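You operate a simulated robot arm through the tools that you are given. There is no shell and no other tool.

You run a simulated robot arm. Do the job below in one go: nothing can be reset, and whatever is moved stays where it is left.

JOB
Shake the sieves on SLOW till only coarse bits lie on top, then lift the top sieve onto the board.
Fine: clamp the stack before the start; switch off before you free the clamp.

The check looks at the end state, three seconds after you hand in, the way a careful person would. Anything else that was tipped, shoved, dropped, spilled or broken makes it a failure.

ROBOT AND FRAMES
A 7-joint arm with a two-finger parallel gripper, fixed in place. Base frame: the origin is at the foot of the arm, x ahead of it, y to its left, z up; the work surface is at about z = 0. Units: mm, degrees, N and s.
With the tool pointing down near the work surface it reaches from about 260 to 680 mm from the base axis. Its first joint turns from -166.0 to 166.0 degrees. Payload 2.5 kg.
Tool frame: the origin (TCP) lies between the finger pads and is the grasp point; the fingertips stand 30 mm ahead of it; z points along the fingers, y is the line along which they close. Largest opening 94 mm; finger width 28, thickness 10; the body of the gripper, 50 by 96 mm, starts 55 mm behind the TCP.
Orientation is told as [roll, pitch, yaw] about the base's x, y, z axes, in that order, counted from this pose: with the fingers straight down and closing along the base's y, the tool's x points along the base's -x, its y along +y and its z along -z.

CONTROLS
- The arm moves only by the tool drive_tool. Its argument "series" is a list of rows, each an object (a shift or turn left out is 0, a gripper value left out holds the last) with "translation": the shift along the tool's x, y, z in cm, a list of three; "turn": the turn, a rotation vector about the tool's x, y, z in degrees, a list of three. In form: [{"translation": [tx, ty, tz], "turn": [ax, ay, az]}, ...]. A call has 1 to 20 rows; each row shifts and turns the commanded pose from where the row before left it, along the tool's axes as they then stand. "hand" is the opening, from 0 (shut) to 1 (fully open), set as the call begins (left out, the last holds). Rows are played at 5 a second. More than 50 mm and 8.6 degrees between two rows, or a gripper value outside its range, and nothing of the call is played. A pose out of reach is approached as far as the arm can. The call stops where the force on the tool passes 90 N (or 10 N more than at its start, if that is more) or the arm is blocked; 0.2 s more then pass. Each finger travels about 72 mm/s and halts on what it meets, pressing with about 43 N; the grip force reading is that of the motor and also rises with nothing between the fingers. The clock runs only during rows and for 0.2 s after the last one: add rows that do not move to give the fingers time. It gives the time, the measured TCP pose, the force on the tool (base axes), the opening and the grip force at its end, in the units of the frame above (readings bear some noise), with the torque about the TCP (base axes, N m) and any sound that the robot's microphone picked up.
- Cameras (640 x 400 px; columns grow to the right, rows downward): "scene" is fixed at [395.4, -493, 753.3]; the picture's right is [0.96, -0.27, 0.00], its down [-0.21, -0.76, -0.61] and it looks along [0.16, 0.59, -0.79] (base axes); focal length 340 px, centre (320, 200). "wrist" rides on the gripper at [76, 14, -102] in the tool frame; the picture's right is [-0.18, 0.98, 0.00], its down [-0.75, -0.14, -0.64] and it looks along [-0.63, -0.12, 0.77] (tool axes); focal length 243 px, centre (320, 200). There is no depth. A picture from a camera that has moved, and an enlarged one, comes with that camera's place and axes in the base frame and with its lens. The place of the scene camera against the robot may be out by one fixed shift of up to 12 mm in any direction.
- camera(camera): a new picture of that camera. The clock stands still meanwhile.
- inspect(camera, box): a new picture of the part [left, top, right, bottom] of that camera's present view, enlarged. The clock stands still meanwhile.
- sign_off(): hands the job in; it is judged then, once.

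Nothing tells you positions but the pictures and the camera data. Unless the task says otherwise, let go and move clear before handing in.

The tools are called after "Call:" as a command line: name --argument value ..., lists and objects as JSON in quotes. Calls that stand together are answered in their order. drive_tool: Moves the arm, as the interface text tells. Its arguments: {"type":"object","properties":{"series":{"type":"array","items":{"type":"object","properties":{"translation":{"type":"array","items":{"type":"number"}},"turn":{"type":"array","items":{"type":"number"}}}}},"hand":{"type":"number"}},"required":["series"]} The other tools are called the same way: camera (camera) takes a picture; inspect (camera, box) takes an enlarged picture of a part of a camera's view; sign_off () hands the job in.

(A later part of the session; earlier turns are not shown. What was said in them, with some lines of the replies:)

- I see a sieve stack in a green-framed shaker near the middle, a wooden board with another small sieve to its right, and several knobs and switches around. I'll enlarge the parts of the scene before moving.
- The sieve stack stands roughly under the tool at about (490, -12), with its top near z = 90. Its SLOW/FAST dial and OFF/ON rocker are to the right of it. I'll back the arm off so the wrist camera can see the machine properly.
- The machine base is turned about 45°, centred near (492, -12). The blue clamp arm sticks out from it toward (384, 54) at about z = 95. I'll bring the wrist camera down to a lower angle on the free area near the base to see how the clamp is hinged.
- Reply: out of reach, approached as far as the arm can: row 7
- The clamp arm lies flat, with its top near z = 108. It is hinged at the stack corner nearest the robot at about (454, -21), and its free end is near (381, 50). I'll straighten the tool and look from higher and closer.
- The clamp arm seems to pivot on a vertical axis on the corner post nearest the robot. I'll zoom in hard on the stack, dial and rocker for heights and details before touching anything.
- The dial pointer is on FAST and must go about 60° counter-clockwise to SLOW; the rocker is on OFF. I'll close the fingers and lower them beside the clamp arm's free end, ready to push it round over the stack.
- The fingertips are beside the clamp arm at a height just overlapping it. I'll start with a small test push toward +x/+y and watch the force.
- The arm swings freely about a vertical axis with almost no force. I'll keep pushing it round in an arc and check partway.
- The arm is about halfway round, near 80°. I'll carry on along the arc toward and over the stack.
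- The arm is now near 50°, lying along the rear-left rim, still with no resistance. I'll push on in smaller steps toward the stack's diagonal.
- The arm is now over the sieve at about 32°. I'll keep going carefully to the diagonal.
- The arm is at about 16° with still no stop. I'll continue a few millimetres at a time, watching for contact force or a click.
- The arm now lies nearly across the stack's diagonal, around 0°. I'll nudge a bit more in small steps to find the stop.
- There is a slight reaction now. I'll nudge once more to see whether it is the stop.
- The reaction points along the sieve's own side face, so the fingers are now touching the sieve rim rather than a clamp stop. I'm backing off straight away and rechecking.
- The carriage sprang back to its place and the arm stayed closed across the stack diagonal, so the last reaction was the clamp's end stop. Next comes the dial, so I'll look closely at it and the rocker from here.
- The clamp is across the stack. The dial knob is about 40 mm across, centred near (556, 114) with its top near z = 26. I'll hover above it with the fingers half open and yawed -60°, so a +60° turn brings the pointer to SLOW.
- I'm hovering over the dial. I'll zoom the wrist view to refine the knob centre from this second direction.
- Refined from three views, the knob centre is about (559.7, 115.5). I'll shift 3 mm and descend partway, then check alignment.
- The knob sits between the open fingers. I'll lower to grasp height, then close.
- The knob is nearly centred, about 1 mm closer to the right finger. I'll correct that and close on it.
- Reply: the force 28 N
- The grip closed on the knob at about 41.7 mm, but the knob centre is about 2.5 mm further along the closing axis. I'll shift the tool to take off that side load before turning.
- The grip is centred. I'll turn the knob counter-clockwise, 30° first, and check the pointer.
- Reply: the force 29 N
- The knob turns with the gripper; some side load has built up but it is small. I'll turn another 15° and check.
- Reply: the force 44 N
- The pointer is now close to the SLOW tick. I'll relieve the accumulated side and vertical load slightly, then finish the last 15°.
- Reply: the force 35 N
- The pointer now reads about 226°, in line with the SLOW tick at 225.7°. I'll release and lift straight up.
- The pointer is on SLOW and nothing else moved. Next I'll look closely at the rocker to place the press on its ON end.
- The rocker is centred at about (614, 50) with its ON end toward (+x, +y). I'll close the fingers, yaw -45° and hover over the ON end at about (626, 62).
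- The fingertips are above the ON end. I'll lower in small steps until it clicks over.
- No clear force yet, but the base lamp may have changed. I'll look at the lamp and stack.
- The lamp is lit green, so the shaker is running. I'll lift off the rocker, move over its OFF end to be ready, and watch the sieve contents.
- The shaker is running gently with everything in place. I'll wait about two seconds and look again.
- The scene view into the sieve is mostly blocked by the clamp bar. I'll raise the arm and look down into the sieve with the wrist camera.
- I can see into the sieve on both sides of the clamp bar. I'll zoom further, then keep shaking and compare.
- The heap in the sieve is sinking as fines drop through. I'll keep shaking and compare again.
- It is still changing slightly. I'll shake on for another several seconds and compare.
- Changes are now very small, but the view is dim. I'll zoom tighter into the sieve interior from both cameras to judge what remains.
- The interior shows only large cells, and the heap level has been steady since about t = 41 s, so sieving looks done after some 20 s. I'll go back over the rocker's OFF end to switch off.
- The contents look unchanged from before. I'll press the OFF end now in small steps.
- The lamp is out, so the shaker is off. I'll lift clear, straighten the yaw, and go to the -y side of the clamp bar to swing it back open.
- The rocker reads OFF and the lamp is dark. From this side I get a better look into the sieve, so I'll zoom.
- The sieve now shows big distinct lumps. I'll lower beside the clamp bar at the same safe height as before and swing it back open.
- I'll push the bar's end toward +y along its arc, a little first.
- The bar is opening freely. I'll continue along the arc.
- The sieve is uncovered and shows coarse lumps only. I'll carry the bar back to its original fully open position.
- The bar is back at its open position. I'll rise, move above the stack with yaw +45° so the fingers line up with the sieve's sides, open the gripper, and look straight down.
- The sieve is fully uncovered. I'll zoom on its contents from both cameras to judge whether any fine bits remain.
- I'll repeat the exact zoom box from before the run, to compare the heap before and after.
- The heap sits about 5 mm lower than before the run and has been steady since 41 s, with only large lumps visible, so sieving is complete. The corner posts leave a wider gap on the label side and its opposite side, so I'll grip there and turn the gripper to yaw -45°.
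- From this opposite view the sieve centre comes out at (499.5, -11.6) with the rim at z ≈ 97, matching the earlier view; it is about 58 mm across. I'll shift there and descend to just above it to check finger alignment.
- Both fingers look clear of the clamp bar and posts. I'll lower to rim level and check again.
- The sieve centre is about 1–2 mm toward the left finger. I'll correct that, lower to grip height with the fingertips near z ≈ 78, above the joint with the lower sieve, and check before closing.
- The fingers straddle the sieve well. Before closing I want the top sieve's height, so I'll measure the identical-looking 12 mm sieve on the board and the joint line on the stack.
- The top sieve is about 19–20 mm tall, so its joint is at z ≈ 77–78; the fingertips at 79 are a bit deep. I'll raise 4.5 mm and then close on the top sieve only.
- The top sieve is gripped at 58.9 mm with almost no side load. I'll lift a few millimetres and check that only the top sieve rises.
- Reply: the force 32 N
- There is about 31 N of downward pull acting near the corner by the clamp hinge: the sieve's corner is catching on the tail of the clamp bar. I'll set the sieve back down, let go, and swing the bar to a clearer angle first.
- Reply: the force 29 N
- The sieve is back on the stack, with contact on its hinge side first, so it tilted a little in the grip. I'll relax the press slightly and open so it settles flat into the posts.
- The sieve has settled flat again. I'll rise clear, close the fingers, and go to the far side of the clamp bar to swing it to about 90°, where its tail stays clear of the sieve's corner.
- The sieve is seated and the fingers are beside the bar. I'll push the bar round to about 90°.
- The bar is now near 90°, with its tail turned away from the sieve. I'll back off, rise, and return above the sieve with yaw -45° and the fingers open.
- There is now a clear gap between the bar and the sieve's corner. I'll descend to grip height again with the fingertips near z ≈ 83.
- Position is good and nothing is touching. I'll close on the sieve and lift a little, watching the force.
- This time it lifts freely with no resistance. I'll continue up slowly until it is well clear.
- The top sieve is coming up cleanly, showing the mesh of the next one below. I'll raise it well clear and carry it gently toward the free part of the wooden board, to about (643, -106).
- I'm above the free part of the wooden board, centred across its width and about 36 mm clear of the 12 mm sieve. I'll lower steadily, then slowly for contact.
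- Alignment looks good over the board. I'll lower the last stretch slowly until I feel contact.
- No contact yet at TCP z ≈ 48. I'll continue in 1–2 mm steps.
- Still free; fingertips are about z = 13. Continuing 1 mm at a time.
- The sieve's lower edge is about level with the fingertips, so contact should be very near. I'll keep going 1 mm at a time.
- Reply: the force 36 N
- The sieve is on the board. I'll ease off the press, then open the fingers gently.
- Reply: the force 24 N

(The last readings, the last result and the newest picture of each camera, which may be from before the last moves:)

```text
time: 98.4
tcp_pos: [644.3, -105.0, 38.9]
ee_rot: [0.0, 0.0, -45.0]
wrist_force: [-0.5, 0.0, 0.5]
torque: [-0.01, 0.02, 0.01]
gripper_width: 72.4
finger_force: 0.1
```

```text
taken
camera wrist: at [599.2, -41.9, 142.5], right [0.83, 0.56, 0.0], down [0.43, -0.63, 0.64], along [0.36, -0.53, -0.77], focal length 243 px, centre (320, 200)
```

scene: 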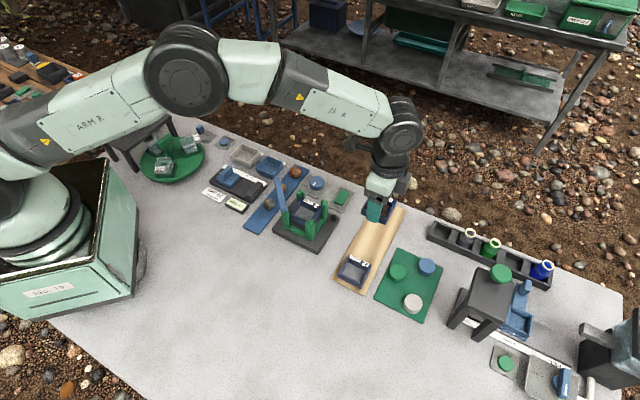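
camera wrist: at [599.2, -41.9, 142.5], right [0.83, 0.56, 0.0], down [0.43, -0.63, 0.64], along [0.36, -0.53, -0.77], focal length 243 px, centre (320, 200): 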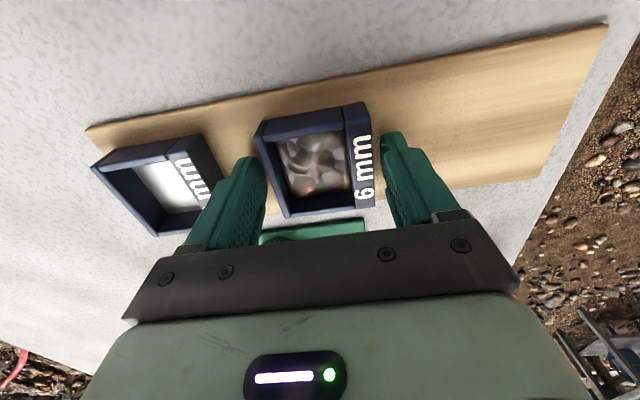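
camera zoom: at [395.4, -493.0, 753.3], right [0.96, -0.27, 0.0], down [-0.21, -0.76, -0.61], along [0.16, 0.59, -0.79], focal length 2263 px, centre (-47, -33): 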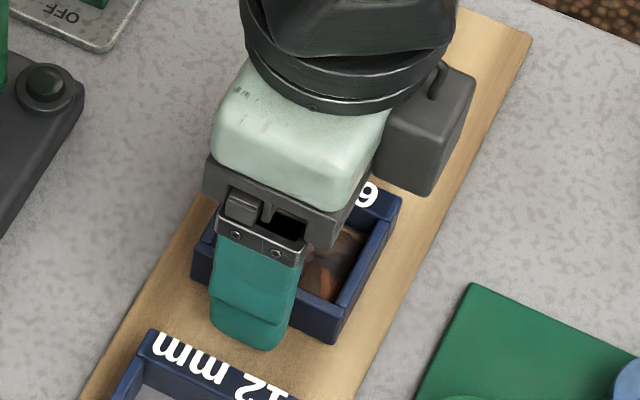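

The fingers are open and the sieve stands on the board. I'll lift straight up and check everything.

Call:
drive_tool --series '[{"translation": [0, 0, -1.5]}, {"translation": [0, 0, -3]}, {"translation": [0, 0, -4]}, {"translation": [0, 0, -5]}, {}]'

Call:
camera --camera "wrist"

Call:
inspect --camera "wrist" --box '[180, 60, 420, 220]'

Call:
inspect --camera "scene" --box '[260, 160, 440, 300]'

```text
time: 99.6
tcp_pos: [644.4, -103.9, 175.0]
ee_rot: [0.0, 0.0, -45.0]
wrist_force: [-0.1, 0.1, 0.0]
torque: [0.02, -0.02, 0.01]
gripper_width: 72.3
finger_force: 0.0
```

```text
taken
camera wrist: at [599.3, -41.3, 278.4], right [0.83, 0.56, 0.0], down [0.43, -0.63, 0.64], along [0.36, -0.53, -0.77], focal length 243 px, centre (320, 200)
```

wrist: 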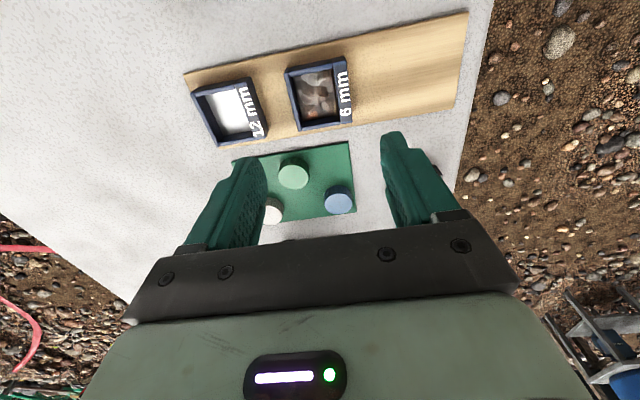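

```text
2.50 times, centred on (300, 140) of wrist
camera zoom: at [599.3, -41.3, 278.4], right [0.83, 0.56, 0.0], down [0.43, -0.63, 0.64], along [0.36, -0.53, -0.77], focal length 606 px, centre (370, 350)
```

zoom: 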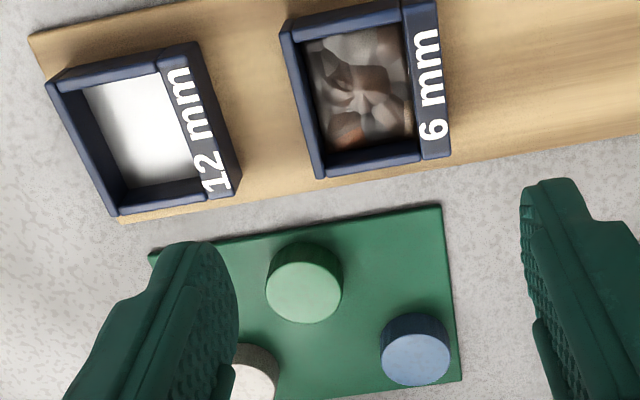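

```text
2.86 times, centred on (350, 230) of scene
camera zoom: at [395.4, -493.0, 753.3], right [0.96, -0.27, 0.0], down [-0.21, -0.76, -0.61], along [0.16, 0.59, -0.79], focal length 970 px, centre (234, 114)
```

zoom: 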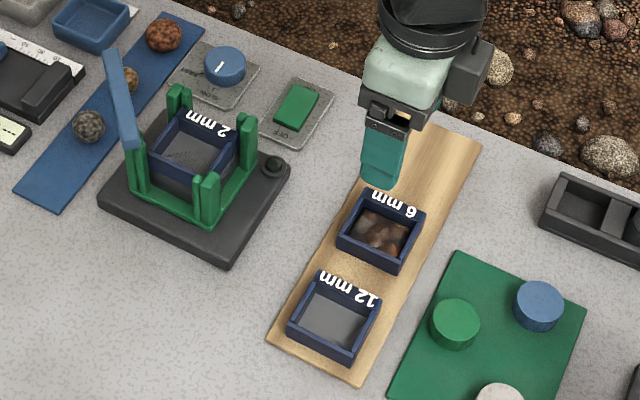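

The 6 mm sieve stands flat on the board. I'll zoom on its contents, on the sieve left in the stack, and on the switch and dial for a final check.

Call:
inspect --camera "scene" --box '[360, 220, 420, 265]'

Call:
inspect --camera "scene" --box '[295, 185, 355, 230]'

Call:
inspect --camera "wrist" --box '[285, 55, 360, 135]'

Call:
camera --camera "scene"

```text
8.89 times, centred on (390, 242) of scene
camera zoom: at [395.4, -493.0, 753.3], right [0.96, -0.27, 0.0], down [-0.21, -0.76, -0.61], along [0.16, 0.59, -0.79], focal length 3018 px, centre (-302, -178)
```

zoom: 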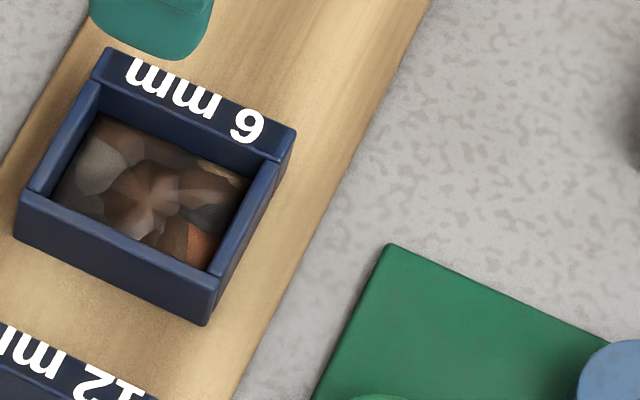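

```text
8.89 times, centred on (325, 208) of scene
camera zoom: at [395.4, -493.0, 753.3], right [0.96, -0.27, 0.0], down [-0.21, -0.76, -0.61], along [0.16, 0.59, -0.79], focal length 3018 px, centre (276, 133)
```

zoom: 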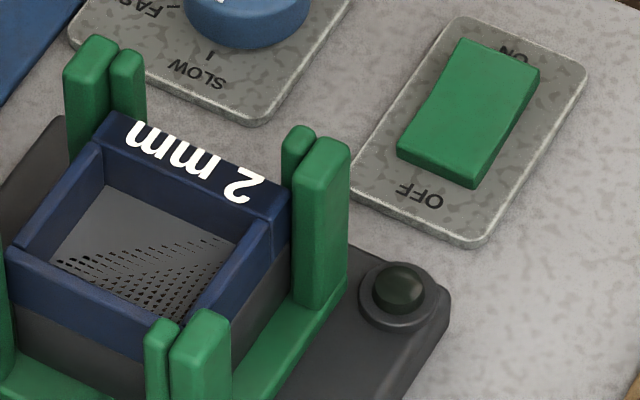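

```text
5.00 times, centred on (322, 95) of wrist
camera zoom: at [599.3, -41.3, 278.4], right [0.83, 0.56, 0.0], down [0.43, -0.63, 0.64], along [0.36, -0.53, -0.77], focal length 1213 px, centre (308, 725)
```

zoom: 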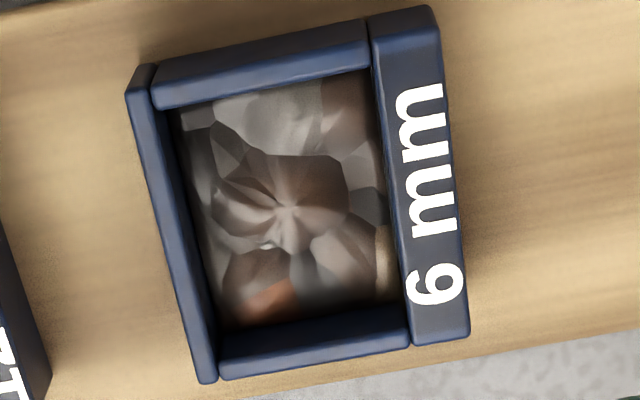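

```text
taken
```

scene: 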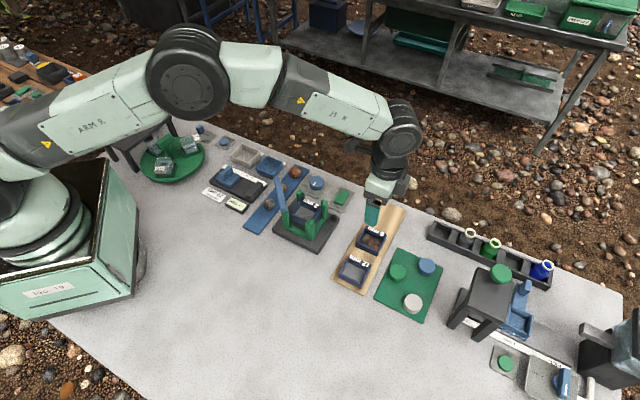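

The 6 mm sieve lies flat on the board with only coarse lumps, the rocker is OFF, the lamp is dark, the dial is on SLOW, and nothing else has moved. To leave the clamp properly open as I found it, I'll swing its bar back from about 90° to its original resting angle.

Call:
drive_tool --series '[{"translation": [0, 0, -3.5]}, {"translation": [4.47, 0.11, 0]}, {"translation": [4.47, 0.11, 0]}, {"translation": [4.47, 0.11, 0]}, {"translation": [4.47, 0.11, 0]}, {"translation": [4.47, 0.11, 0]}, {"turn": [0, 0, -7.5]}, {"turn": [0, 0, -7.5]}, {"turn": [0, 0, -7.5]}, {"turn": [0, 0, -7.5]}, {"turn": [0, 0, -7.5]}, {"turn": [0, 0, -7.5]}, {}]' --hand 0

Call:
inspect --camera "scene" --box '[235, 145, 355, 235]'

Call:
camera --camera "wrist"

```text
time: 102.4
tcp_pos: [489.4, 56.8, 209.6]
ee_rot: [0.0, -0.1, 0.0]
wrist_force: [-0.6, -0.5, 0.1]
torque: [-0.01, 0.02, -0.01]
gripper_width: 0.0
finger_force: 33.5
```

```text
4.44 times, centred on (295, 190) of scene
camera zoom: at [395.4, -493.0, 753.3], right [0.96, -0.27, 0.0], down [-0.21, -0.76, -0.61], along [0.16, 0.59, -0.79], focal length 1509 px, centre (431, 244)
```

zoom: 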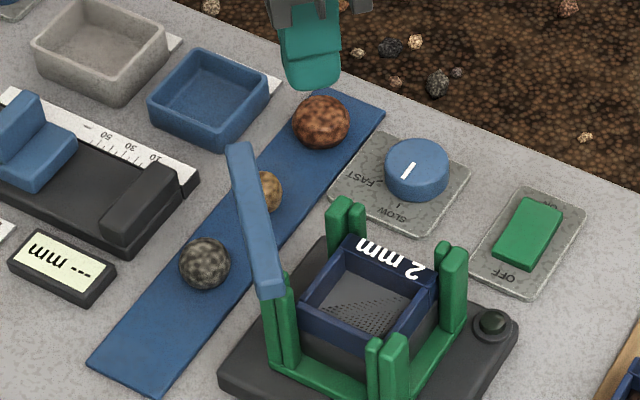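

```text
taken
camera wrist: at [412.5, 70.2, 312.8], right [0.18, 0.98, 0.0], down [0.75, -0.14, 0.64], along [0.63, -0.12, -0.77], focal length 243 px, centre (320, 200)
```

wrist: 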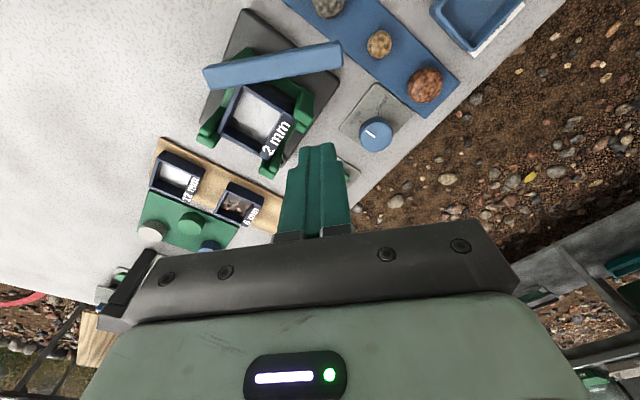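

The clamp bar stands at about 88°. I'll lower beside it and push it round to its original open angle.

Call:
drive_tool --series '[{"translation": [0, 0, 3]}, {"translation": [0, 0, 3]}, {"translation": [0, 0, 1.9]}, {}]'

Call:
drive_tool --series '[{"translation": [1.1, 0.35, 0]}, {"translation": [0.75, 0.3, 0]}, {"translation": [0.9, 0.25, 0]}, {"translation": [0.9, 0.1, 0]}, {"translation": [1.0, 0, 0]}, {"translation": [1.0, -0.1, 0]}, {"translation": [1.0, -0.3, 0]}, {"translation": [0.7, -0.25, 0]}]'

Call:
inspect --camera "scene" --box '[225, 145, 345, 235]'

```text
time: 103.4
tcp_pos: [490.1, 57.5, 130.2]
ee_rot: [0.1, 0.0, 0.1]
wrist_force: [0.2, -0.3, 0.1]
torque: [-0.02, 0.02, -0.01]
gripper_width: 0.1
finger_force: 33.2
```

```text
time: 105.2
tcp_pos: [415.3, 59.1, 131.6]
ee_rot: [0.0, 0.0, 0.0]
wrist_force: [-0.2, -0.5, 0.9]
torque: [0.0, -0.04, 0.0]
gripper_width: 0.0
finger_force: 32.7
```

```text
4.44 times, centred on (285, 190) of scene
camera zoom: at [395.4, -493.0, 753.3], right [0.96, -0.27, 0.0], down [-0.21, -0.76, -0.61], along [0.16, 0.59, -0.79], focal length 1509 px, centre (476, 244)
```

zoom: 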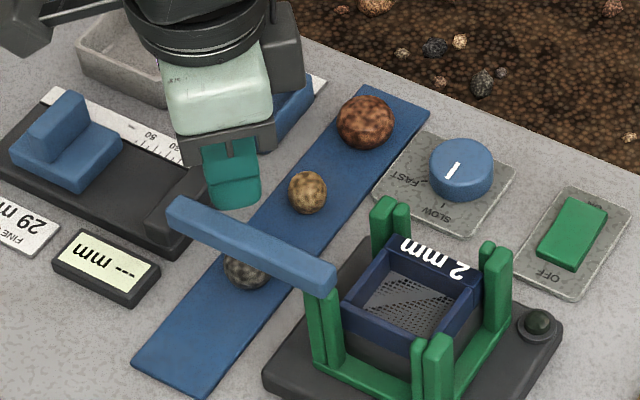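

The clamp bar is back at its original open angle. I'll rise clear and take a last overall look before handing in.

Call:
drive_tool --series '[{"translation": [0, 0.3, -3]}, {"translation": [0, 0, -5]}, {"translation": [0, 0, -5]}, {"translation": [0, 0, -3]}, {}]'

Call:
camera --camera "scene"

Call:
inspect --camera "scene" --box '[190, 120, 450, 300]'

```text
time: 106.4
tcp_pos: [416.5, 64.6, 292.3]
ee_rot: [0.0, 0.0, 0.0]
wrist_force: [-0.4, -0.1, -0.6]
torque: [0.03, 0.0, 0.02]
gripper_width: 0.0
finger_force: 33.2
```

```text
taken
```

scene: 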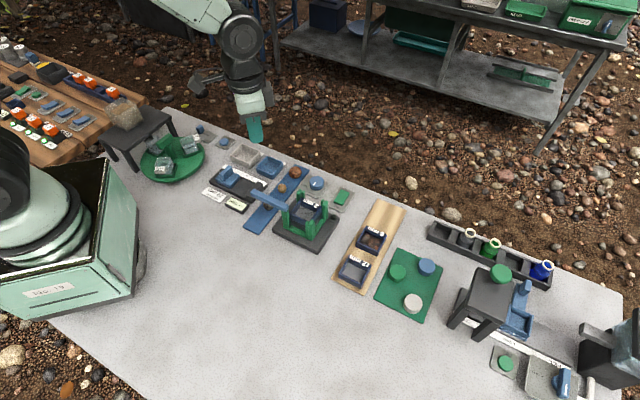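

```text
2.22 times, centred on (320, 210) of scene
camera zoom: at [395.4, -493.0, 753.3], right [0.96, -0.27, 0.0], down [-0.21, -0.76, -0.61], along [0.16, 0.59, -0.79], focal length 754 px, centre (320, 178)
```

zoom: 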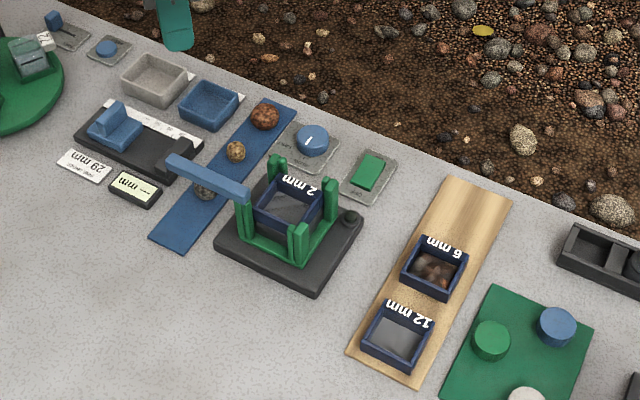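

The 6 mm sieve with its coarse bits lies flat on the wooden board beside the 12 mm one. The shaker is off, the clamp is open at its starting angle, the dial is on SLOW, the arm is clear and nothing else looks disturbed. I'm handing in.

Call:
sign_off

```text
The job is handed in.
```

The 6 mm sieve is on the wooden board next to the 12 mm one, and I've handed the job in. It holds only coarse bits, as far as the pictures show.

- **Order:** I clamped the stack, set the dial from FAST to SLOW and switched on. The shaker ran about 23 s, then I switched off before freeing the clamp.
- **Sieving:** The heap in the sieve dropped about 5 mm in the first ten seconds or so and then stayed level. That steady level, plus seeing only large lumps, is how I judged the fines had gone through. The 2 mm sieve below looks empty, so the fines should be in the pan, which I couldn't see into.
- **Failed first lift:** On the first try the sieve rose about 8 mm, then caught near the clamp's hinge corner. I set it back down, swung the clamp bar out of the way and lifted it cleanly the second time. I saw nothing spilled.
- **End state:** The rocker is on OFF and the lamp is dark. The clamp bar is back at the open angle where I found it, and the arm is clear.
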